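You operate a simulated robot arm through the tools that you are given. There is no shell and no other tool. Be economical: measure what you need, move in short steps, check, and stop when the job is done.

The job below is to be done with a simulated robot arm. You get a single attempt, and the scene is never put back.

TASK
Clear the amber lamp and run the green net into the grey bin.
Fine: lever off first, then open the lid; over the roller, by the lever; lever off at the end, lid left open.

The check looks at the end state, three seconds after you hand in, the way a careful person would. Anything else that was tipped, shoved, dropped, spilled or broken makes it a failure. Lids that push on must go on centred and level and be pressed home; caps that screw on are set level and turned clockwise until they are tight.

THE ROBOT
A 7-joint arm with a two-finger parallel gripper on a trunk, on a base that drives. Base frame: it is fixed to the floor where the robot stands at the start and does not move with it; the origin is under the middle of the robot, x ahead of it, y to its left, z up. Units: mm, rad, N and s.
With the tool pointing down near the work surface it reaches from about 100 to 720 mm from the robot's upright axis, wherever it stands. Its first joint turns from -2.897 to 2.897 rad. Places, roughly: bin lid [800, 300, 800]; green net, white net [1000, -500, 750]; roller lever [500, 0, 600]. Payload 1.57 kg.
Tool frame: the origin (TCP) lies between the finger pads and is the grasp point; the fingertips stand 30 mm ahead of it; z points along the fingers, y is the line along which they close. Largest opening 110 mm; finger width 24, thickness 12; the body of the gripper, 48 by 112 mm, starts 78 mm behind the TCP.
Orientation is that of the tool frame in the base frame, as [roll, pitch, yaw] about the fixed x, y, z axes, in that order (R = Rz(yaw) Ry(pitch) Rx(roll)). With the fingers straight down and closing along the base's y, the tool's x points along the base's -x, its y along +y and its z along -z.

THE INTERFACE
- The arm moves only by the tool servo_tool. Its arguments are lists of equal length, an entry for each row: "dp": the shift along the base's x, y, z in units of 200 mm (1.0 is 200 mm), a list of three; "rotation": the turn, a rotation vector about the base's x, y, z in units of 45 degrees (1.0 is 45 degrees), a list of three; "gripper": the gripper command, from -1 (shut) to 1 (fully open), values between in proportion. In form: {"dp": [[dx, dy, dz], ...], "rotation": [[wx, wy, wz], ...], "gripper": [gripper, ...]}. A call has 1 to 8 rows; each row is the pose to reach, as a shift and turn from the pose commanded when the call began. A call with a number of a shift or a turn outside -1 to 1 is refused whole. A row lasts 0.2 s, in which the tool goes at most 50 mm and 0.15 rad; a call with a longer step from one row to the next is refused whole, and so is a gripper value outside its range. Where a pose cannot be reached the arm comes as near as it can. A force on the tool above 40 N (or 10 N above the force at the start of the call, whichever is more), or a blocked arm, ends the call early, and 0.2 s more pass. The fingers move at their own pace (about 45 mm/s each) and stop on an object; they squeeze with about 37 N. The grip force told is the motor's: it shows also when the fingers shut on nothing. Time passes only in rows, and 0.2 s behind the last, so rows that repeat a pose let the fingers close. It gives the time, the measured TCP pose, the force on the tool (base axes), the opening and the grip force at its end, in the units of the frame above (readings bear some noise), with the torque about the TCP (base axes, N m) and any sound that the robot's microphone picked up.
- Cameras (640 x 400 px; columns grow to the right, rows downward): "scene" is now at [20.3, 136.9, 1565.2]; the picture's right is [-0.22, -0.98, 0.00], its down [-0.67, 0.15, -0.72] and it looks along [0.70, -0.16, -0.69] (base axes); focal length 282 px, centre (320, 200). "wrist" rides on the gripper at [70, 16, -141] in the tool frame; the picture's right is [-0.23, 0.97, 0.00], its down [-0.85, -0.20, -0.48] and it looks along [-0.47, -0.11, 0.88] (tool axes); focal length 222 px, centre (320, 200). There is no depth. A picture from a camera that has moved, and an enlarged one, comes with that camera's place and axes in the base frame and with its lens.
- grab_frame(camera): a new picture of that camera. It takes no simulated time.
- raise_lower(by): slides the trunk up (or, below 0, down) by that many mm; the arm and the scene camera ride with it, the base frame stays. It gives what a move gives, with no picture.
- roll_base(legs): drives the robot by 1 to 6 legs, each [ahead, turn to the left] in mm and rad, along the robot's own axes; the way and the turn of a leg run together, so that a leg with both is an arc; at most 1500 mm and 3.142 rad a leg. The arm and the cameras ride along, it lands a little off, and it stops where it bumps. It gives what a move gives.
- turn_head(pan, tilt): turns the head with the scene camera to pan (to the left, within 2.705 rad either way) and tilt (down, from -0.506 to 1.204), counted from straight ahead of the robot. It gives what a move gives.
- inspect(camera, box): a new picture of the part [left, top, right, bottom] of that camera's present view, enlarged. It takes no simulated time.
- sign_off(): hands the job in; it is judged then, once.

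Work in short steps. Places have to be worked out from the pictures, the camera data and where the tool is seen: move nearer, look again, correct. Check each grasp and each placing, and mend what went wrong. You have 120 turns and 90 pictures in all, those below and enlarged ones among them. Open the gripper and draw the arm clear of the work before you hand the job in, unless the task says otherwise; then end with one line.

The tools are called after "Call:" as a command line: name --argument value ..., lists and objects as JSON in quotes. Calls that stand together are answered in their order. servo_tool: Moves the arm, as the interface text tells. Its arguments: {"type":"object","properties":{"dp":{"type":"array","items":{"type":"array","items":{"type":"number"}}},"rotation":{"type":"array","items":{"type":"array","items":{"type":"number"}}},"gripper":{"type":"array","items":{"type":"number"}}},"required":["dp","rotation","gripper"]} The other tools are called the same way: raise_lower (by) slides the trunk up or down; roll_base (legs) drives the base; turn_head (pan, tilt) turns the head that bears the scene camera; grab_frame (camera) takes a picture; inspect (camera, box) takes an enlarged picture of a part of a camera's view; sign_off () hands the job in.

At the start:

```text
time: 0.0
ee_pos: [528.9, -120.5, 999.5]
tool_rot: [-3.139, -0.003, 3.141]
force: [-0.3, 0.5, 0.3]
wrist_torque: [-0.03, 0.02, 0.02]
grip_width: 110.2
finger_force: 0.1
trunk travel left (down, up): [-500.0, 90.0]
robot x, y, heading: [1.1, 2.1, 0.0]
head pan, tilt: [-0.223, 0.764]
```

scene: 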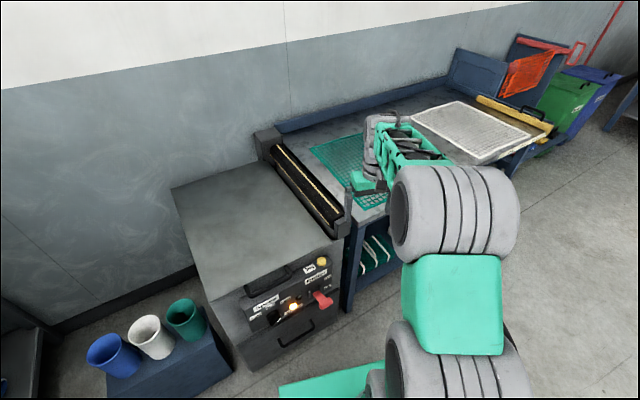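
wrist: 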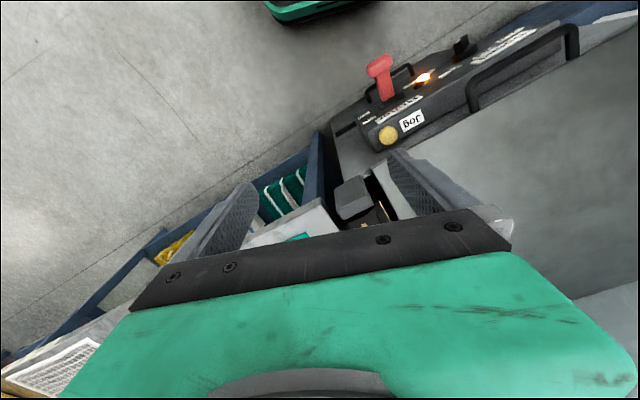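

I'll look closely at the control panel and the roller area first.

Call:
inspect --camera "scene" --box '[220, 240, 360, 370]'

Call:
inspect --camera "scene" --box '[240, 100, 440, 240]'

Call:
inspect --camera "wrist" --box '[320, 20, 580, 180]'

```text
3.08 times, centred on (290, 305) of scene
camera zoom: at [20.3, 136.9, 1565.2], right [-0.22, -0.98, 0.0], down [-0.67, 0.15, -0.72], along [0.7, -0.16, -0.69], focal length 868 px, centre (412, -123)
```

zoom: 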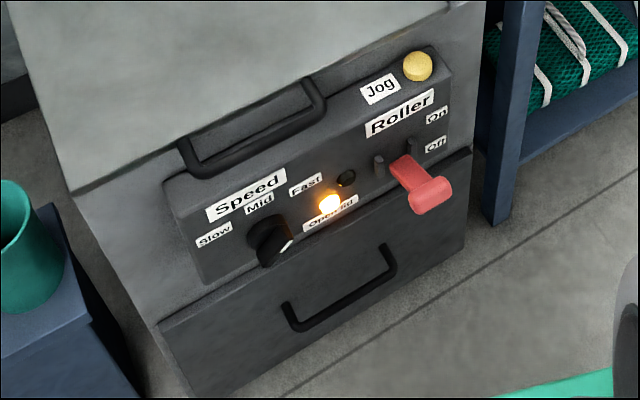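

```text
2.86 times, centred on (340, 170) of scene
camera zoom: at [20.3, 136.9, 1565.2], right [-0.22, -0.98, 0.0], down [-0.67, 0.15, -0.72], along [0.7, -0.16, -0.69], focal length 806 px, centre (263, 286)
```

zoom: 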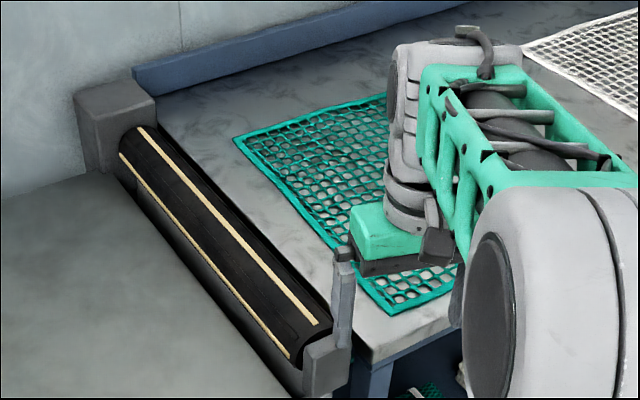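

```text
2.46 times, centred on (450, 100) of wrist
camera zoom: at [458.4, -103.6, 1141.1], right [0.23, 0.97, 0.0], down [0.86, -0.2, 0.48], along [0.47, -0.11, -0.88], focal length 547 px, centre (0, 446)
```

zoom: 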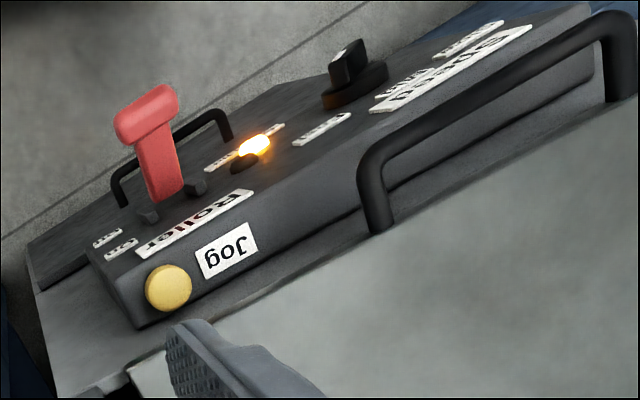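

Call:
inspect --camera "scene" --box '[272, 284, 312, 309]'

Call:
inspect --camera "scene" --box '[296, 250, 352, 320]'

Call:
turn_head --pan 0.35 --tilt 0.7

Call:
grab_frame --camera "scene"

```text
16.00 times, centred on (292, 296) of scene
camera zoom: at [20.3, 136.9, 1565.2], right [-0.22, -0.98, 0.0], down [-0.67, 0.15, -0.72], along [0.7, -0.16, -0.69], focal length 4513 px, centre (768, -1344)
```

zoom: 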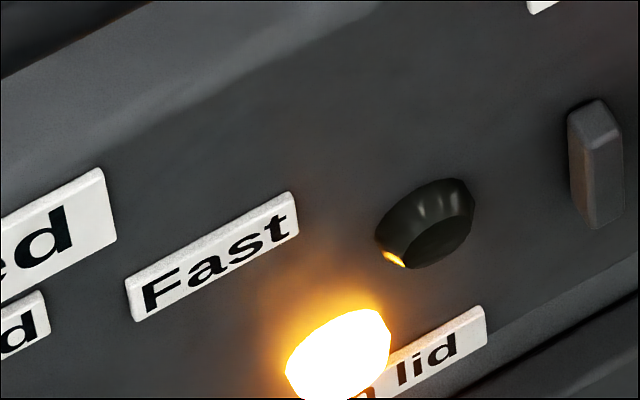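

```text
5.71 times, centred on (324, 285) of scene
camera zoom: at [20.3, 136.9, 1565.2], right [-0.22, -0.98, 0.0], down [-0.67, 0.15, -0.72], along [0.7, -0.16, -0.69], focal length 1612 px, centre (297, -286)
```

zoom: 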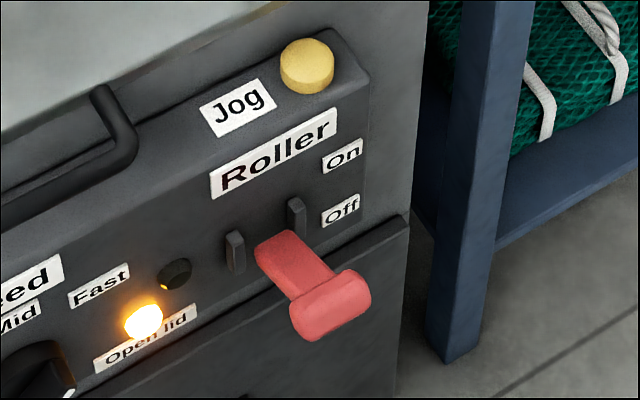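

```text
time: 1.0
ee_pos: [528.6, -118.8, 999.6]
tool_rot: [-3.141, -0.002, 3.141]
force: [0.4, -0.3, 0.2]
wrist_torque: [0.0, 0.0, -0.01]
grip_width: 110.0
finger_force: 0.1
trunk travel left (down, up): [-500.0, 90.0]
robot x, y, heading: [-1.7, 3.1, 0.001]
head pan, tilt: [0.351, 0.7]
```

```text
82 pictures are left
camera scene: at [19.8, 184.2, 1570.5], right [0.34, -0.94, 0.0], down [-0.61, -0.22, -0.76], along [0.72, 0.26, -0.64], focal length 282 px, centre (320, 200)
```

scene: 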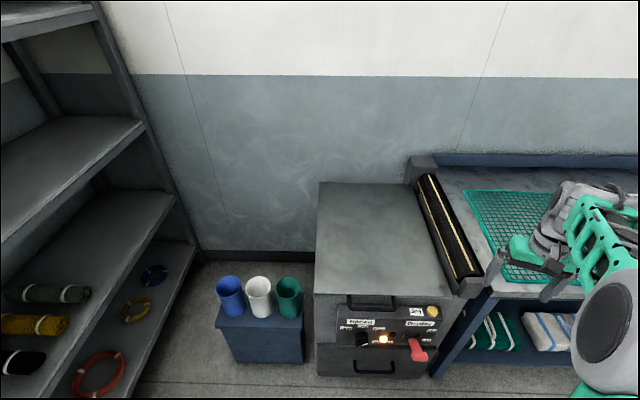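

Call:
inspect --camera "scene" --box '[330, 285, 460, 385]'

Call:
inspect --camera "scene" --box '[400, 140, 640, 320]'

```text
4.00 times, centred on (395, 335) of scene
camera zoom: at [19.8, 184.2, 1570.5], right [0.34, -0.94, 0.0], down [-0.61, -0.22, -0.76], along [0.72, 0.26, -0.64], focal length 1128 px, centre (20, -340)
```

zoom: 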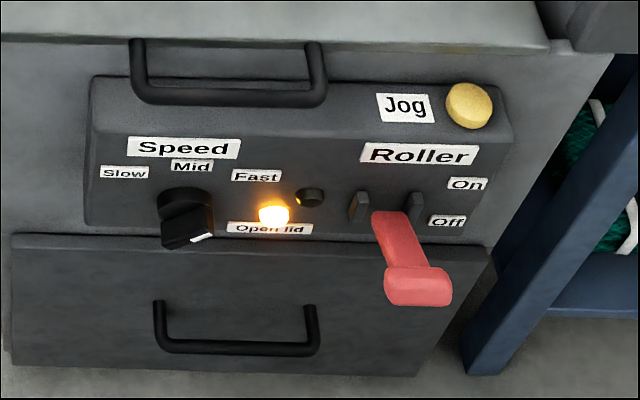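

```text
2.22 times, centred on (520, 230) of scene
camera zoom: at [19.8, 184.2, 1570.5], right [0.34, -0.94, 0.0], down [-0.61, -0.22, -0.76], along [0.72, 0.26, -0.64], focal length 627 px, centre (-124, 133)
```

zoom: 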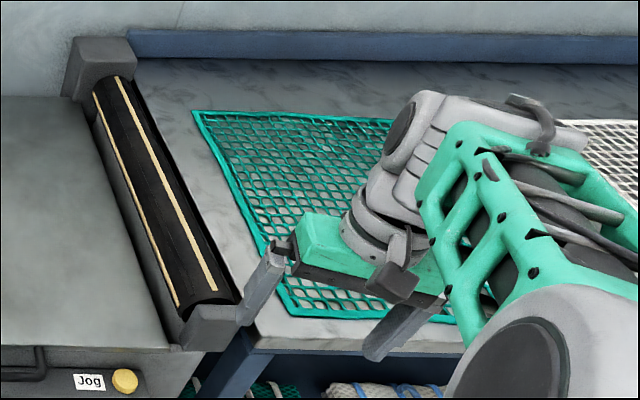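

The amber lamp reads "Open lid"; the machine is turned about 0.33 rad from the base frame. I'll back off a bit and turn the robot to face it squarely.

Call:
roll_base --legs '[[-150, 0], [0, 0.33]]'

Call:
turn_head --pan 0.0 --tilt 0.75

Call:
grab_frame --camera "scene"

```text
time: 3.4
ee_pos: [388.5, 64.0, 999.2]
tool_rot: [-3.14, -0.002, -2.804]
force: [0.2, 0.3, 0.6]
wrist_torque: [-0.01, 0.01, 0.05]
grip_width: 109.9
finger_force: 0.2
trunk travel left (down, up): [-500.0, 90.0]
robot x, y, heading: [-149.7, 4.9, 0.341]
head pan, tilt: [0.351, 0.7]
```

```text
time: 4.2
ee_pos: [388.6, 63.1, 999.9]
tool_rot: [-3.138, -0.002, -2.803]
force: [1.0, 0.3, 0.2]
wrist_torque: [0.02, 0.02, 0.02]
grip_width: 110.2
finger_force: 0.0
trunk travel left (down, up): [-500.0, 90.0]
robot x, y, heading: [-149.9, 0.5, 0.341]
head pan, tilt: [0.0, 0.75]
```

```text
79 pictures are left
camera scene: at [-179.4, 154.0, 1566.3], right [0.33, -0.94, 0.0], down [-0.64, -0.23, -0.73], along [0.69, 0.24, -0.68], focal length 282 px, centre (320, 200)
```

scene: 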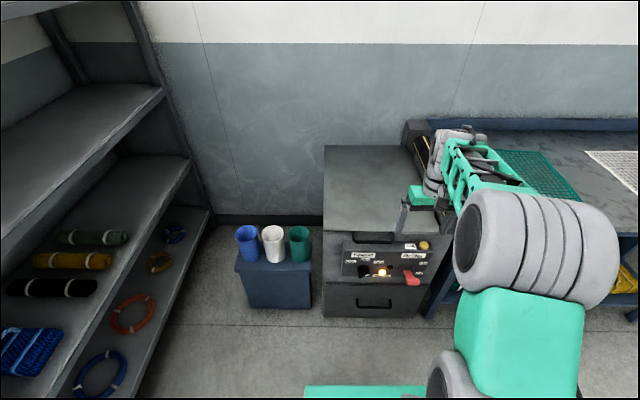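

Call:
inspect --camera "scene" --box '[320, 225, 440, 320]'

Call:
grab_frame --camera "wrist"

```text
4.21 times, centred on (380, 272) of scene
camera zoom: at [-179.4, 154.0, 1566.3], right [0.33, -0.94, 0.0], down [-0.64, -0.23, -0.73], along [0.69, 0.24, -0.68], focal length 1188 px, centre (67, -105)
```

zoom: 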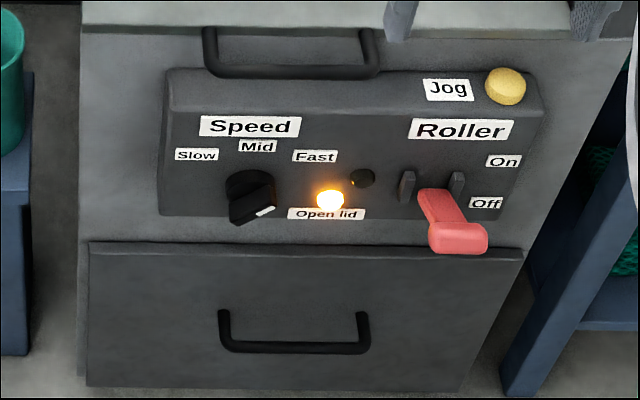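

```text
77 pictures are left
camera wrist: at [316.9, 54.9, 1141.1], right [-0.11, 0.99, 0.0], down [0.87, 0.1, 0.48], along [0.48, 0.05, -0.88], focal length 222 px, centre (320, 200)
```

wrist: 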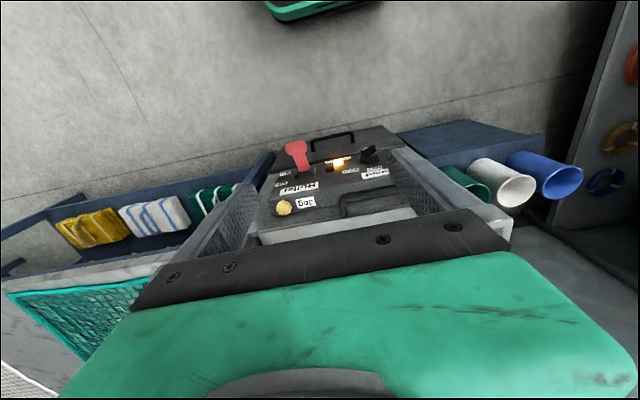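

The triangulation puts the panel at 507 mm ahead along the robot's heading, with labels On at z≈654 and Off at z≈589. The lever tip is at z≈658, so the lever is ON. I'll close the fingers and move above the lever tip to push it down.

Call:
servo_tool --dp '[[0.05, -0.035, -0.17], [0.1, -0.07, -0.34], [0.15, -0.105, -0.5], [0.2, -0.14, -0.67], [0.25, -0.175, -0.84], [0.29, -0.2125, -1.0], [0.29, -0.2125, -1.0], [0.29, -0.2125, -1.0]]' --rotation '[[0, 0, 0], [0, 0, 0], [0, 0, 0], [0, 0, 0], [0, 0, 0], [0, 0, 0], [0, 0, 0], [0, 0, 0]]' --gripper '[-1, -1, -1, -1, -1, -1, -1, -1]'

Call:
grab_frame --camera "wrist"

Call:
inspect --camera "scene" --box '[320, 205, 460, 315]'

```text
time: 6.0
ee_pos: [443.8, 19.2, 802.7]
tool_rot: [-3.139, 0.0, -2.803]
force: [-0.6, -0.4, 0.1]
wrist_torque: [-0.03, 0.01, 0.04]
grip_width: 0.2
finger_force: 21.7
trunk travel left (down, up): [-500.0, 90.0]
robot x, y, heading: [-152.6, 3.5, 0.339]
head pan, tilt: [0.0, 0.75]
```

```text
76 pictures are left
camera wrist: at [372.3, 11.5, 943.4], right [-0.11, 0.99, 0.0], down [0.87, 0.1, 0.48], along [0.48, 0.05, -0.88], focal length 222 px, centre (320, 200)
```

wrist: 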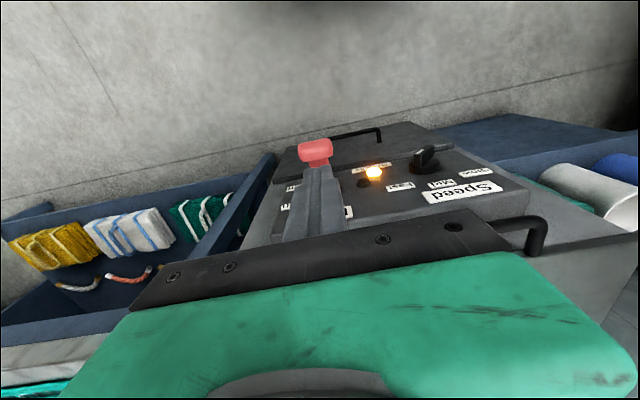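

```text
3.64 times, centred on (390, 260) of scene
camera zoom: at [-179.6, 153.9, 1566.2], right [0.33, -0.94, 0.0], down [-0.64, -0.23, -0.73], along [0.69, 0.24, -0.68], focal length 1026 px, centre (66, -18)
```

zoom: 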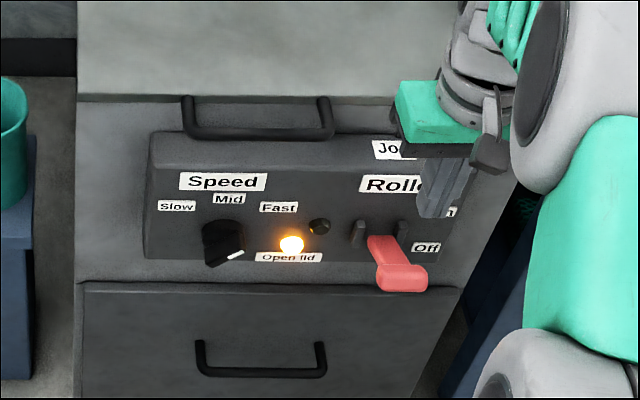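

The lever tip from the wrist view is near (457, 14), close to my estimate. I'll descend and push the lever down.

Call:
servo_tool --dp '[[0.02, -0.01, -0.15], [0.04, -0.02, -0.3], [0.04, -0.02, -0.45], [0.04, -0.02, -0.55], [0.04, -0.02, -0.65], [0.04, -0.02, -0.75], [0.04, -0.02, -0.85], [0.04, -0.02, -0.9]]' --rotation '[[0, 0, 0], [0, 0, 0], [0, 0, 0], [0, 0, 0], [0, 0, 0], [0, 0, 0], [0, 0, 0], [0, 0, 0]]' --gripper '[-1, -1, -1, -1, -1, -1, -1, -1]'

Call:
grab_frame --camera "wrist"

Call:
inspect --camera "scene" --box '[320, 205, 460, 315]'

```text
time: 7.8
ee_pos: [456.9, 17.3, 619.4]
tool_rot: [-3.139, 0.0, -2.801]
force: [0.1, 0.0, -0.8]
wrist_torque: [-0.01, 0.02, 0.02]
grip_width: 0.0
finger_force: 21.5
trunk travel left (down, up): [-500.0, 90.0]
robot x, y, heading: [-149.7, -0.0, 0.339]
head pan, tilt: [0.0, 0.75]
```

```text
74 pictures are left
camera wrist: at [383.9, 8.9, 760.1], right [-0.11, 0.99, 0.0], down [0.87, 0.1, 0.48], along [0.48, 0.05, -0.88], focal length 222 px, centre (320, 200)
```

wrist: 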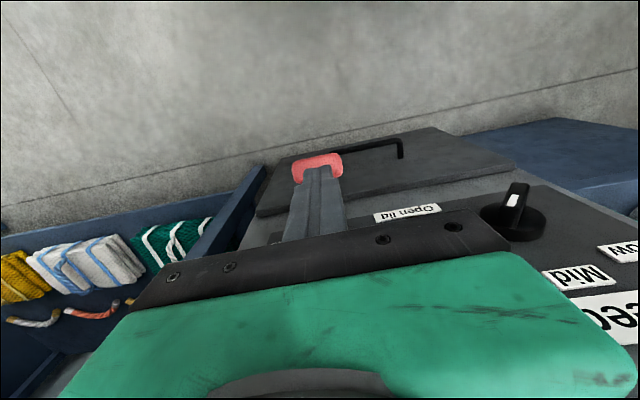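

```text
3.64 times, centred on (390, 260) of scene
camera zoom: at [-179.3, 153.9, 1566.3], right [0.33, -0.94, 0.0], down [-0.64, -0.23, -0.73], along [0.69, 0.24, -0.68], focal length 1026 px, centre (66, -18)
```

zoom: 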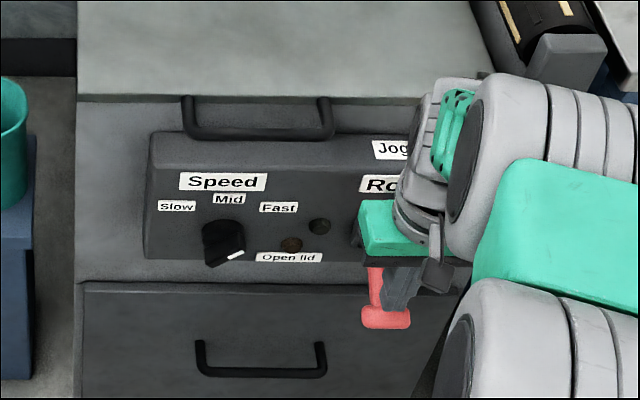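

Lever is down, the amber lamp went out, and the contact force is nil. I'll raise the arm and start yawing the gripper 90° to grip the lid handle bar (estimated at z≈763, sticking out 50 mm in front of the lid).

Call:
servo_tool --dp '[[0, 0, 0.2], [0, 0, 0.4], [-0.03, 0, 0.6], [-0.06, 0, 0.8], [-0.1, 0, 1.0], [-0.1, 0, 1.0], [-0.1, 0, 1.0], [-0.1, 0, 1.0]]' --rotation '[[0, 0, 0], [0, 0, 0.15], [0, 0, 0.33], [0, 0, 0.5], [0, 0, 0.68], [0, 0, 0.85], [0, 0, 1.0], [0, 0, 1.0]]' --gripper '[-1, -1, -1, -1, 0, 0, 0, 0]'

Call:
servo_tool --dp '[[0, 0, 0.1], [0, 0, 0.2], [0, 0, 0.3], [0, 0, 0.3], [0, 0, 0.3], [0, 0, 0.3], [0, 0, 0.3]]' --rotation '[[0, 0, 0.17], [0, 0, 0.34], [0, 0, 0.51], [0, 0, 0.68], [0, 0, 0.85], [0, 0, 1.0], [0, 0, 1.0]]' --gripper '[0, 0, 0, 0, 0, 0, 0]'

Call:
roll_base --legs '[[120, 0]]'

Call:
grab_frame --camera "scene"

```text
time: 9.6
ee_pos: [434.5, 16.7, 819.9]
tool_rot: [-3.14, -0.002, -2.016]
force: [0.5, 0.2, 0.4]
wrist_torque: [-0.01, -0.01, -0.01]
grip_width: 54.8
finger_force: 0.1
trunk travel left (down, up): [-500.0, 90.0]
robot x, y, heading: [-149.5, -3.2, 0.337]
head pan, tilt: [0.0, 0.75]
```

```text
time: 11.2
ee_pos: [434.5, 17.0, 880.0]
tool_rot: [-3.14, -0.002, -1.231]
force: [0.2, -0.6, -0.2]
wrist_torque: [-0.01, 0.0, -0.02]
grip_width: 54.8
finger_force: 0.0
trunk travel left (down, up): [-500.0, 90.0]
robot x, y, heading: [-147.6, 0.8, 0.343]
head pan, tilt: [0.0, 0.75]
```

```text
time: 12.5
ee_pos: [548.8, 56.9, 880.8]
tool_rot: [-3.141, -0.001, -1.233]
force: [0.3, -0.7, -0.2]
wrist_torque: [-0.02, 0.03, 0.0]
grip_width: 54.9
finger_force: 0.1
trunk travel left (down, up): [-500.0, 90.0]
robot x, y, heading: [-34.7, 40.9, 0.337]
head pan, tilt: [0.0, 0.75]
```

```text
72 pictures are left
camera scene: at [-65.6, 193.9, 1566.2], right [0.33, -0.94, 0.0], down [-0.64, -0.23, -0.73], along [0.69, 0.24, -0.68], focal length 282 px, centre (320, 200)
```

scene: 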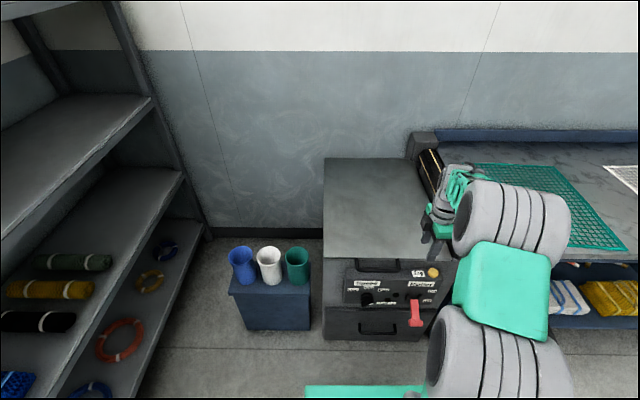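

Gripper is yawed. Now tilt it 45° forward and go to a pre-grasp point 100 mm back from the handle bar.

Call:
servo_tool --dp '[[-0.12, 0.08, 0], [-0.24, 0.16, 0], [-0.36, 0.26, 0], [-0.48, 0.36, 0], [-0.6, 0.46, -0.1], [-0.638, 0.527, -0.23], [-0.638, 0.527, -0.23]]' --rotation '[[0.0557, -0.157, 0], [0.111, -0.314, 0], [0.167, -0.471, 0], [0.223, -0.628, 0], [0.279, -0.785, 0], [0.3344, -0.9424, 0], [0.3344, -0.9424, 0]]' --gripper '[0, 0, 0, 0, 0, 0, 0]'

Call:
grab_frame --camera "wrist"

Call:
inspect --camera "scene" --box '[310, 210, 470, 340]'

```text
time: 14.1
ee_pos: [418.8, 161.3, 832.3]
tool_rot: [-2.354, 0.002, -1.232]
force: [0.8, -0.1, -0.2]
wrist_torque: [0.0, -0.03, 0.01]
grip_width: 55.1
finger_force: 0.0
trunk travel left (down, up): [-500.0, 90.0]
robot x, y, heading: [-37.2, 43.8, 0.341]
head pan, tilt: [0.0, 0.75]
```

```text
71 pictures are left
camera wrist: at [336.5, 57.9, 921.7], right [-0.72, -0.01, -0.69], down [-0.47, 0.74, 0.48], along [0.5, 0.67, -0.54], focal length 222 px, centre (320, 200)
```

wrist: 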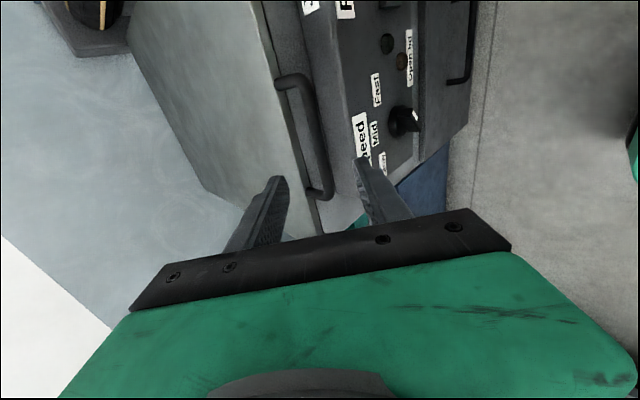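

```text
3.08 times, centred on (390, 275) of scene
camera zoom: at [-65.8, 193.9, 1566.3], right [0.33, -0.94, 0.0], down [-0.64, -0.23, -0.73], along [0.69, 0.24, -0.68], focal length 868 px, centre (105, -31)
```

zoom: 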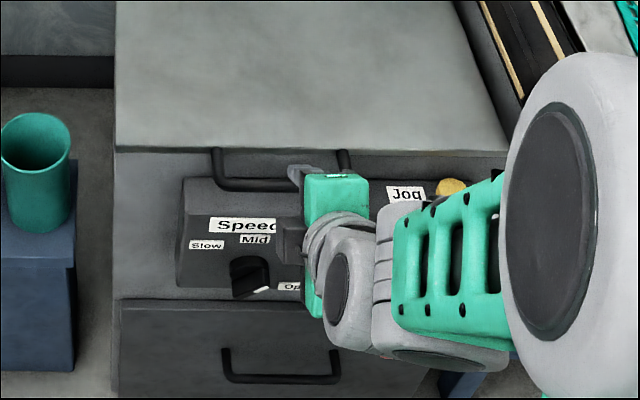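

The bar lies between the fingers in the wrist view and matches s≈526, z≈763. I'll narrow the opening and move in, stopping a few mm short, then grip.

Call:
servo_tool --dp '[[0, 0, 0], [0.08, 0.03, -0.08], [0.16, 0.06, -0.16], [0.24, 0.085, -0.24], [0.3, 0.106, -0.29], [0.3275, 0.116, -0.315], [0.3275, 0.116, -0.315]]' --rotation '[[0, 0, 0], [0, 0, 0], [0, 0, 0], [0, 0, 0], [0, 0, 0], [0, 0, 0], [0, 0, 0]]' --gripper '[-0.25, -0.25, -0.25, -0.25, -0.25, -0.25, -0.25]'

Call:
inspect --camera "wrist" --box '[200, 20, 440, 260]'

```text
time: 15.7
ee_pos: [486.8, 186.3, 770.1]
tool_rot: [-2.354, 0.0, -1.232]
force: [-1.3, -0.1, -0.5]
wrist_torque: [-0.02, 0.0, 0.0]
grip_width: 41.2
finger_force: 0.0
trunk travel left (down, up): [-500.0, 90.0]
robot x, y, heading: [-32.9, 39.4, 0.335]
head pan, tilt: [0.0, 0.75]
```

```text
1.67 times, centred on (320, 140) of wrist
camera zoom: at [403.4, 82.4, 858.2], right [-0.72, -0.01, -0.69], down [-0.47, 0.74, 0.48], along [0.5, 0.67, -0.54], focal length 370 px, centre (320, 300)
```

zoom: 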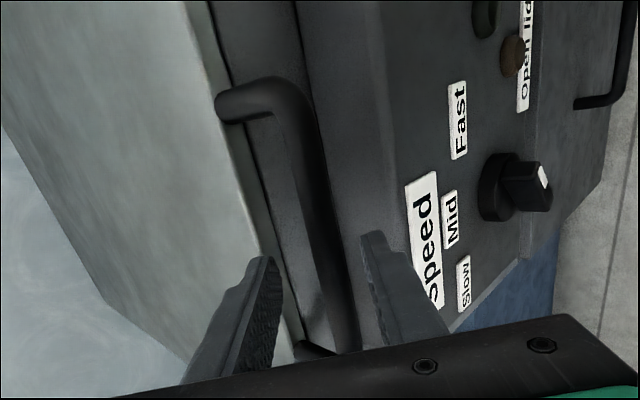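

Call:
servo_tool --dp '[[0, 0, 0], [0, 0, 0], [0, 0, 0]]' --rotation '[[0, 0, 0], [0, 0, 0], [0, 0, 0]]' --gripper '[-1, -1, -1]'

Call:
inspect --camera "wrist" --box '[200, 20, 440, 260]'

```text
time: 16.5
ee_pos: [484.4, 184.7, 769.2]
tool_rot: [-2.359, 0.002, -1.234]
force: [-11.4, -3.3, -2.5]
wrist_torque: [0.05, 0.29, -0.21]
grip_width: 13.9
finger_force: 25.0
trunk travel left (down, up): [-500.0, 90.0]
robot x, y, heading: [-37.7, 41.6, 0.34]
head pan, tilt: [0.0, 0.75]
```

```text
1.67 times, centred on (320, 140) of wrist
camera zoom: at [401.4, 81.8, 857.5], right [-0.73, -0.01, -0.69], down [-0.47, 0.74, 0.48], along [0.5, 0.67, -0.55], focal length 370 px, centre (320, 300)
```

zoom: 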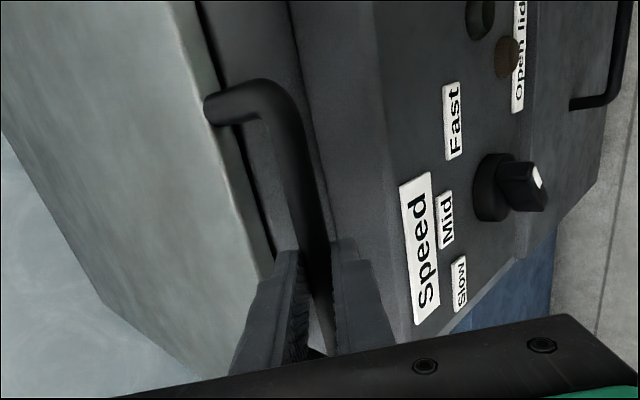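

Bar gripped (13.9 mm). Now lift gently along the hinge arc (radius ≈ 600 mm) and see if the lid follows.

Call:
servo_tool --dp '[[0.0, 0.0, 0.08], [0.003, 0.001, 0.16], [0.009, 0.003, 0.25], [0.02, 0.006, 0.35], [0.03, 0.01, 0.45], [0.045, 0.016, 0.55], [0.062, 0.022, 0.65], [0.09, 0.03, 0.75]]' --rotation '[[0, 0, 0], [0, 0, 0], [0, 0, 0], [0, 0, 0], [0, 0, 0], [0, 0, 0], [0, 0, 0], [0, 0, 0]]' --gripper '[-1, -1, -1, -1, -1, -1, -1, -1]'

Call:
grab_frame --camera "scene"

```text
time: 18.3
ee_pos: [502.7, 191.0, 923.9]
tool_rot: [-2.353, -0.001, -1.232]
force: [-20.6, -5.2, 4.7]
wrist_torque: [0.19, 0.27, -0.26]
grip_width: 14.0
finger_force: 30.2
trunk travel left (down, up): [-500.0, 90.0]
robot x, y, heading: [-36.2, 36.4, 0.337]
head pan, tilt: [0.0, 0.75]
```

```text
67 pictures are left
camera scene: at [-68.6, 193.2, 1566.3], right [0.33, -0.94, 0.0], down [-0.64, -0.23, -0.73], along [0.69, 0.24, -0.68], focal length 282 px, centre (320, 200)
```

scene: 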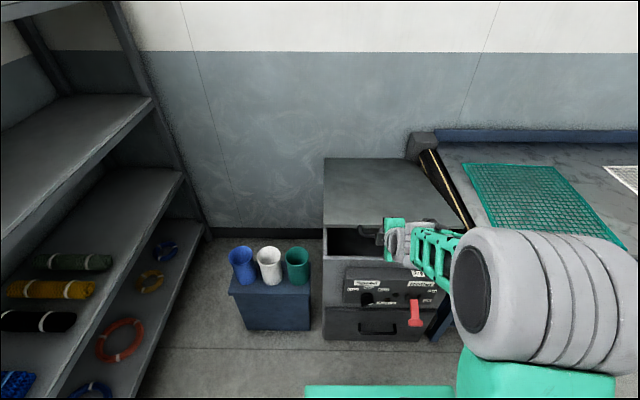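

The lid follows and hinges at the back. Continue along the arc to about 33°.

Call:
servo_tool --dp '[[0.016, 0.006, 0.113], [0.05, 0.018, 0.225], [0.09, 0.032, 0.335], [0.133, 0.047, 0.443], [0.18, 0.064, 0.55], [0.231, 0.082, 0.655], [0.285, 0.101, 0.757], [0.343, 0.122, 0.857]]' --rotation '[[0, 0, 0], [0, 0, 0], [0, 0, 0], [0, 0, 0], [0, 0, 0], [0, 0, 0], [0, 0, 0], [0, 0, 0]]' --gripper '[-1, -1, -1, -1, -1, -1, -1, -1]'

Call:
grab_frame --camera "scene"

```text
time: 20.1
ee_pos: [570.0, 214.8, 1096.2]
tool_rot: [-2.351, 0.0, -1.234]
force: [-19.1, -4.5, 12.7]
wrist_torque: [0.33, 0.18, -0.61]
grip_width: 13.7
finger_force: 30.7
trunk travel left (down, up): [-500.0, 90.0]
robot x, y, heading: [-37.9, 40.8, 0.333]
head pan, tilt: [0.0, 0.75]
```

```text
66 pictures are left
camera scene: at [-69.9, 192.8, 1566.4], right [0.33, -0.94, 0.0], down [-0.64, -0.23, -0.73], along [0.69, 0.24, -0.68], focal length 282 px, centre (320, 200)
```

scene: 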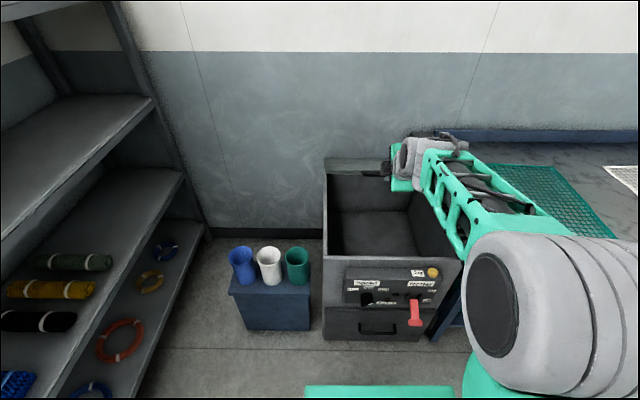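

Call:
servo_tool --dp '[[0.058, 0.0206, 0.135], [0.14, 0.05, 0.26], [0.229, 0.081, 0.38], [0.323, 0.1145, 0.495], [0.421, 0.149, 0.606], [0.524, 0.186, 0.71]]' --rotation '[[0, 0, 0], [0, 0, 0], [0, 0, 0], [0, 0, 0], [0, 0, 0], [0, 0, 0]]' --gripper '[-1, -1, -1, -1, -1, -1]'

Call:
grab_frame --camera "scene"

```text
time: 21.5
ee_pos: [677.6, 249.4, 1234.5]
tool_rot: [-2.355, 0.004, -1.233]
force: [0.3, -9.6, 3.1]
wrist_torque: [0.23, -0.08, -0.72]
grip_width: 13.9
finger_force: 30.2
trunk travel left (down, up): [-500.0, 90.0]
robot x, y, heading: [-36.7, 40.4, 0.34]
head pan, tilt: [0.0, 0.75]
```

```text
65 pictures are left
camera scene: at [-66.4, 192.0, 1566.5], right [0.33, -0.94, 0.0], down [-0.64, -0.22, -0.73], along [0.69, 0.24, -0.68], focal length 282 px, centre (320, 200)
```

scene: 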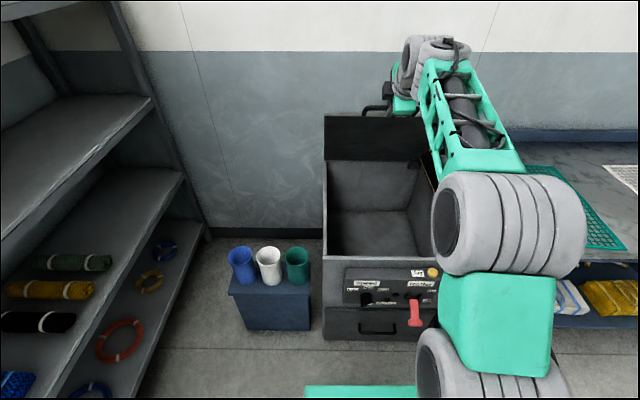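

Call:
servo_tool --dp '[[0.109, 0.045, 0.1025], [0.232, 0.09, 0.206], [0.3595, 0.135, 0.3025], [0.492, 0.182, 0.392], [0.628, 0.23, 0.4735], [0.768, 0.28, 0.548]]' --rotation '[[0, 0, 0], [0, 0, 0], [0, 0, 0], [0, 0, 0], [0, 0, 0], [0, 0, 0]]' --gripper '[-1, -1, -1, -1, -1, -1]'

Call:
grab_frame --camera "scene"

```text
time: 22.9
ee_pos: [741.6, 273.1, 1289.9]
tool_rot: [-2.35, 0.002, -1.234]
force: [-1.6, -15.2, 10.4]
wrist_torque: [0.69, 0.16, -0.32]
grip_width: 13.6
finger_force: 30.0
out of reach, approached as far as the arm can: row 3, 4, 5, 6
trunk travel left (down, up): [-500.0, 90.0]
robot x, y, heading: [-32.1, 39.1, 0.333]
head pan, tilt: [0.0, 0.75]
```

```text
64 pictures are left
camera scene: at [-67.5, 190.8, 1566.6], right [0.33, -0.94, 0.0], down [-0.64, -0.23, -0.73], along [0.69, 0.24, -0.68], focal length 282 px, centre (320, 200)
```

scene: 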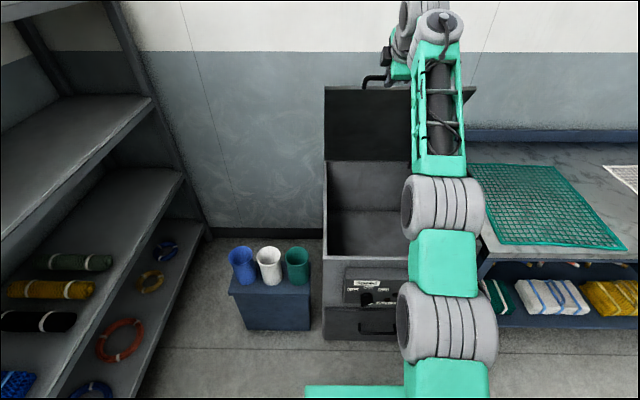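

The lid is at ~55° and the arm is at its reach limit; I'll carry on by raising the trunk a bit and driving the base forward in small steps, holding the handle.

Call:
raise_lower --by 14

Call:
roll_base --legs '[[35, 0]]'

Call:
raise_lower --by 14

Call:
roll_base --legs '[[35, 0]]'

Call:
grab_frame --camera "scene"

```text
time: 23.5
ee_pos: [747.1, 275.9, 1294.3]
tool_rot: [-2.363, 0.002, -1.234]
force: [11.9, -7.8, -13.1]
wrist_torque: [0.47, 0.23, -0.43]
grip_width: 13.7
finger_force: 30.2
trunk travel left (down, up): [-514.0, 76.0]
robot x, y, heading: [-32.4, 37.8, 0.339]
head pan, tilt: [0.0, 0.75]
```

```text
time: 24.4
ee_pos: [771.8, 287.7, 1307.9]
tool_rot: [-2.347, -0.001, -1.23]
force: [-8.6, -9.0, 20.0]
wrist_torque: [0.49, 0.13, -0.52]
grip_width: 14.0
finger_force: 30.8
trunk travel left (down, up): [-514.0, 76.0]
robot x, y, heading: [-3.8, 51.6, 0.336]
head pan, tilt: [0.0, 0.75]
```

```text
time: 25.0
ee_pos: [779.5, 288.1, 1313.0]
tool_rot: [-2.36, 0.001, -1.232]
force: [10.3, 0.6, -16.5]
wrist_torque: [0.32, 0.16, -0.71]
grip_width: 13.7
finger_force: 30.3
trunk travel left (down, up): [-528.0, 62.0]
robot x, y, heading: [0.4, 48.3, 0.339]
head pan, tilt: [0.0, 0.75]
```

```text
time: 25.8
ee_pos: [803.1, 297.3, 1327.9]
tool_rot: [-2.335, 0.0, -1.232]
force: [-14.9, -10.5, 25.4]
wrist_torque: [0.45, 0.66, -0.79]
grip_width: 14.1
finger_force: 28.9
trunk travel left (down, up): [-528.0, 62.0]
robot x, y, heading: [29.9, 65.2, 0.337]
head pan, tilt: [0.0, 0.75]
```

```text
63 pictures are left
camera scene: at [-3.3, 214.7, 1594.8], right [0.33, -0.94, 0.0], down [-0.64, -0.23, -0.73], along [0.69, 0.24, -0.68], focal length 282 px, centre (320, 200)
```

scene: 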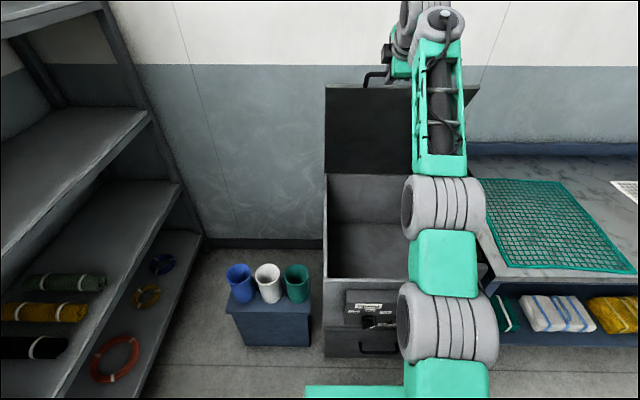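

Call:
raise_lower --by 18

Call:
roll_base --legs '[[40, 0]]'

Call:
raise_lower --by 14

Call:
roll_base --legs '[[40, 0]]'

Call:
grab_frame --camera "scene"

```text
time: 26.5
ee_pos: [813.7, 300.0, 1334.0]
tool_rot: [-2.351, 0.0, -1.234]
force: [10.9, 1.9, -21.6]
wrist_torque: [0.55, 0.2, -0.46]
grip_width: 13.9
finger_force: 29.7
trunk travel left (down, up): [-546.0, 44.0]
robot x, y, heading: [33.7, 65.1, 0.334]
head pan, tilt: [0.0, 0.75]
```

```text
time: 27.4
ee_pos: [842.6, 309.5, 1351.5]
tool_rot: [-2.325, 0.0, -1.232]
force: [-7.4, -6.7, 22.5]
wrist_torque: [0.46, 0.04, -0.57]
grip_width: 13.8
finger_force: 30.2
trunk travel left (down, up): [-546.0, 44.0]
robot x, y, heading: [73.2, 79.5, 0.337]
head pan, tilt: [0.0, 0.75]
```

```text
time: 28.0
ee_pos: [849.5, 312.6, 1355.7]
tool_rot: [-2.342, -0.001, -1.234]
force: [8.6, 1.6, -18.7]
wrist_torque: [0.38, 0.25, -0.59]
grip_width: 14.0
finger_force: 30.1
trunk travel left (down, up): [-560.0, 30.0]
robot x, y, heading: [65.0, 78.7, 0.337]
head pan, tilt: [0.0, 0.75]
```

```text
time: 28.9
ee_pos: [883.2, 322.8, 1368.1]
tool_rot: [-2.318, -0.002, -1.234]
force: [-3.4, -4.7, 15.6]
wrist_torque: [0.43, -0.06, -0.61]
grip_width: 14.2
finger_force: 30.2
trunk travel left (down, up): [-560.0, 30.0]
robot x, y, heading: [103.8, 90.8, 0.34]
head pan, tilt: [0.0, 0.75]
```

```text
62 pictures are left
camera scene: at [74.6, 242.5, 1626.7], right [0.33, -0.94, 0.0], down [-0.64, -0.23, -0.73], along [0.69, 0.24, -0.68], focal length 282 px, centre (320, 200)
```

scene: 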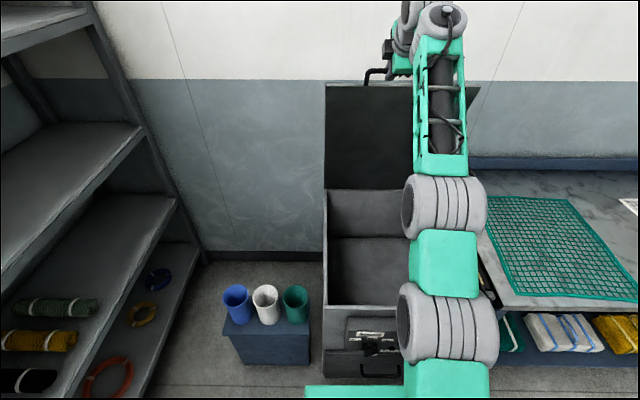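

Lid at ~70°. I'll tilt the tool up toward horizontal while holding the bar, which gains reach.

Call:
servo_tool --dp '[[0, 0, 0], [0, 0, 0], [0, 0, 0], [0, 0, 0], [0, 0, 0]]' --rotation '[[0.05, -0.141, 0], [0.1, -0.283, 0], [0.15, -0.424, 0], [0.2, -0.565, 0], [0.25, -0.706, 0]]' --gripper '[-1, -1, -1, -1, -1]'

```text
time: 30.1
ee_pos: [882.9, 324.6, 1367.4]
tool_rot: [-1.73, 0.002, -1.235]
force: [0.5, -1.4, 0.3]
wrist_torque: [0.56, 0.3, -0.59]
grip_width: 13.9
finger_force: 30.6
trunk travel left (down, up): [-560.0, 30.0]
robot x, y, heading: [111.2, 88.0, 0.343]
head pan, tilt: [0.0, 0.75]
```

Call:
servo_tool --dp '[[0.129, 0.046, 0.045], [0.28, 0.099, 0.09], [0.433, 0.154, 0.125], [0.588, 0.2085, 0.153], [0.743, 0.264, 0.172]]' --rotation '[[0, 0, 0], [0, 0, 0], [0, 0, 0], [0, 0, 0], [0, 0, 0]]' --gripper '[-1, -1, -1, -1, -1]'

Call:
grab_frame --camera "wrist"

```text
time: 31.3
ee_pos: [992.3, 361.4, 1398.2]
tool_rot: [-1.723, 0.002, -1.236]
force: [3.6, -7.4, 14.1]
wrist_torque: [0.6, -0.04, -0.18]
grip_width: 13.6
finger_force: 30.9
out of reach, approached as far as the arm can: row 4, 5
trunk travel left (down, up): [-560.0, 30.0]
robot x, y, heading: [110.2, 87.5, 0.335]
head pan, tilt: [0.0, 0.75]
```

```text
61 pictures are left
camera wrist: at [880.7, 247.5, 1403.4], right [-0.21, 0.17, -0.96], down [-0.7, 0.66, 0.27], along [0.68, 0.73, -0.03], focal length 222 px, centre (320, 200)
```

wrist: 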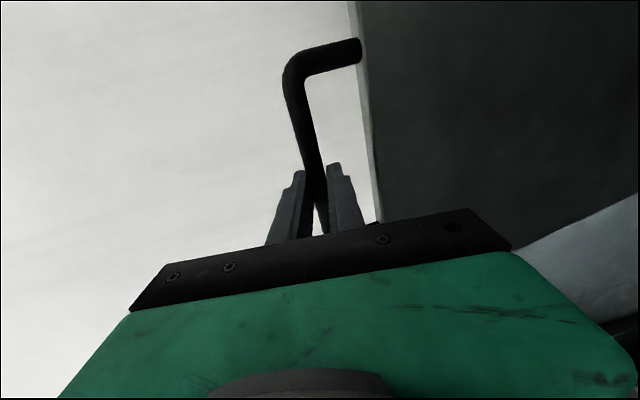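

Lid at ~81°. I'll open the fingers a little while staying around the bar, to test if the lid stays (the palm would catch it).

Call:
servo_tool --dp '[[0, 0, 0], [0, 0, 0], [0, 0, 0], [0, 0, 0]]' --rotation '[[0, 0, 0], [0, 0, 0], [0, 0, 0], [0, 0, 0]]' --gripper '[-0.3, -0.3, -0.3, -0.3]'

Call:
grab_frame --camera "wrist"

```text
time: 32.3
ee_pos: [994.6, 365.9, 1392.5]
tool_rot: [-1.733, 0.0, -1.234]
force: [-0.4, -0.1, 0.4]
wrist_torque: [-0.01, -0.01, -0.01]
grip_width: 38.4
finger_force: 0.0
trunk travel left (down, up): [-560.0, 30.0]
robot x, y, heading: [107.6, 93.1, 0.335]
head pan, tilt: [0.0, 0.75]
```

```text
60 pictures are left
camera wrist: at [882.8, 251.0, 1398.3], right [-0.22, 0.16, -0.96], down [-0.7, 0.66, 0.27], along [0.68, 0.73, -0.03], focal length 222 px, centre (320, 200)
```

wrist: 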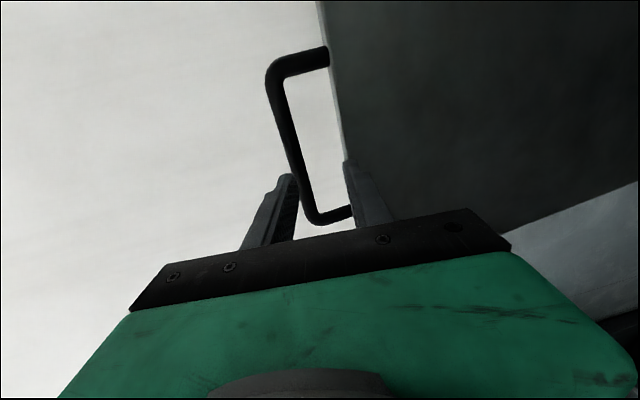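

Call:
servo_tool --dp '[[0, 0, 0], [0, 0, 0], [0, 0, 0], [0, 0, 0], [0, 0, 0]]' --rotation '[[0, 0, 0], [0, 0, 0], [0, 0, 0], [0, 0, 0], [0, 0, 0]]' --gripper '[-0.3, -0.3, -0.3, -0.3, -0.3]'

Call:
grab_frame --camera "wrist"

Call:
grab_frame --camera "scene"

```text
time: 33.5
ee_pos: [994.6, 363.3, 1392.7]
tool_rot: [-1.732, 0.0, -1.232]
force: [-0.3, -0.1, 0.1]
wrist_torque: [-0.02, 0.0, 0.0]
grip_width: 38.3
finger_force: 0.0
trunk travel left (down, up): [-560.0, 30.0]
robot x, y, heading: [107.0, 92.2, 0.336]
head pan, tilt: [0.0, 0.75]
```

```text
59 pictures are left
camera wrist: at [882.7, 250.7, 1399.0], right [-0.22, 0.16, -0.96], down [-0.7, 0.66, 0.27], along [0.68, 0.73, -0.03], focal length 222 px, centre (320, 200)
```

wrist: 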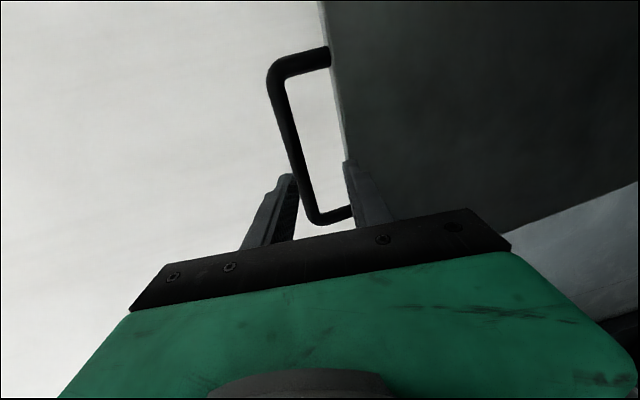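

```text
58 pictures are left
camera scene: at [76.8, 243.9, 1626.3], right [0.33, -0.94, 0.0], down [-0.64, -0.23, -0.73], along [0.69, 0.24, -0.68], focal length 282 px, centre (320, 200)
```

scene: 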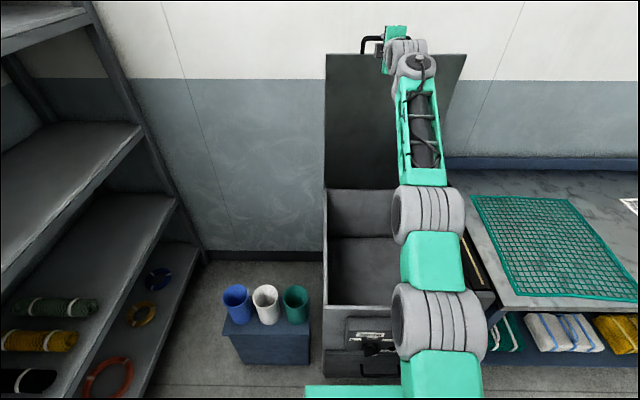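

The lid stays up on its own. I'll back the base away so the fingers clear the handle, then study the net and roller.

Call:
roll_base --legs '[[-300, 0]]'

Call:
turn_head --pan -0.6 --tilt 0.7

Call:
grab_frame --camera "scene"

```text
time: 35.5
ee_pos: [712.1, 260.1, 1393.7]
tool_rot: [-1.728, -0.001, -1.238]
force: [0.2, -0.5, 0.0]
wrist_torque: [0.0, -0.01, 0.0]
grip_width: 38.4
finger_force: 0.1
trunk travel left (down, up): [-560.0, 30.0]
robot x, y, heading: [-180.3, -7.5, 0.335]
head pan, tilt: [0.0, 0.75]
```

```text
time: 36.5
ee_pos: [711.9, 261.3, 1392.1]
tool_rot: [-1.732, 0.0, -1.236]
force: [0.4, -0.2, -0.8]
wrist_torque: [-0.02, -0.03, 0.0]
grip_width: 38.6
finger_force: 0.2
trunk travel left (down, up): [-560.0, 30.0]
robot x, y, heading: [-173.2, -4.0, 0.337]
head pan, tilt: [-0.6, 0.7]
```

```text
57 pictures are left
camera scene: at [-202.0, 95.8, 1630.5], right [-0.26, -0.96, 0.0], down [-0.62, 0.17, -0.76], along [0.74, -0.2, -0.64], focal length 282 px, centre (320, 200)
```

scene: 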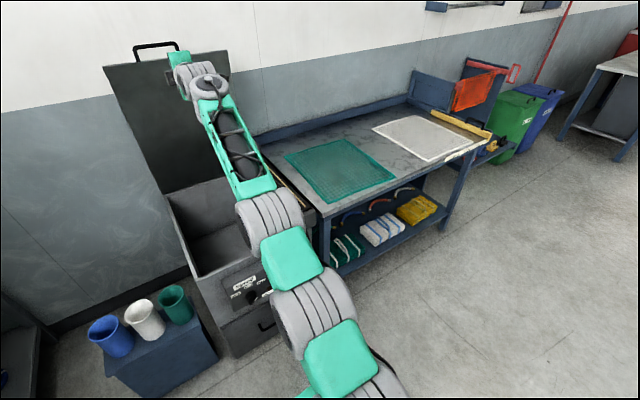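

Retract the arm and turn the tool back to pointing down.

Call:
servo_tool --dp '[[-0.157, -0.056, -0.12], [-0.314, -0.111, -0.24], [-0.47, -0.167, -0.36], [-0.628, -0.223, -0.48], [-0.785, -0.278, -0.6], [-0.942, -0.334, -0.73]]' --rotation '[[-0.05, 0.141, 0], [-0.1, 0.283, 0], [-0.15, 0.424, 0], [-0.2, 0.565, 0], [-0.25, 0.706, 0], [-0.301, 0.848, 0]]' --gripper '[-0.3, -0.3, -0.3, -0.3, -0.3, -0.3]'

Call:
servo_tool --dp '[[-0.157, -0.056, -0.12], [-0.314, -0.111, -0.24], [-0.47, -0.167, -0.36], [-0.628, -0.223, -0.48], [-0.785, -0.278, -0.6], [-0.942, -0.334, -0.73]]' --rotation '[[-0.05, 0.141, 0], [-0.1, 0.283, 0], [-0.15, 0.424, 0], [-0.2, 0.565, 0], [-0.25, 0.706, 0], [-0.301, 0.85, 0]]' --gripper '[-0.3, -0.3, -0.3, -0.3, -0.3, -0.3]'

Call:
grab_frame --camera "scene"

```text
time: 37.9
ee_pos: [521.6, 195.2, 1248.4]
tool_rot: [-2.438, -0.005, -1.237]
force: [-0.1, -0.2, -0.7]
wrist_torque: [-0.01, 0.03, -0.01]
grip_width: 38.4
finger_force: 0.1
trunk travel left (down, up): [-560.0, 30.0]
robot x, y, heading: [-174.9, -11.7, 0.334]
head pan, tilt: [-0.6, 0.7]
```

```text
time: 39.3
ee_pos: [336.3, 125.3, 1101.9]
tool_rot: [3.136, -0.007, -1.233]
force: [-1.1, -0.1, -0.1]
wrist_torque: [0.02, -0.03, 0.0]
grip_width: 38.6
finger_force: 0.1
trunk travel left (down, up): [-560.0, 30.0]
robot x, y, heading: [-176.7, -6.7, 0.338]
head pan, tilt: [-0.6, 0.7]
```

```text
56 pictures are left
camera scene: at [-202.0, 95.7, 1630.5], right [-0.26, -0.96, 0.0], down [-0.62, 0.17, -0.76], along [0.74, -0.2, -0.64], focal length 282 px, centre (320, 200)
```

scene: 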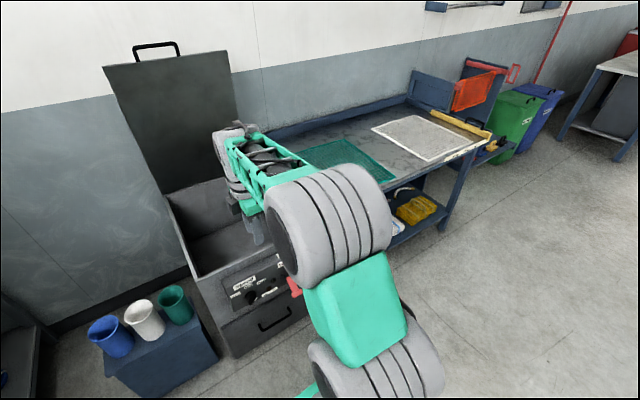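

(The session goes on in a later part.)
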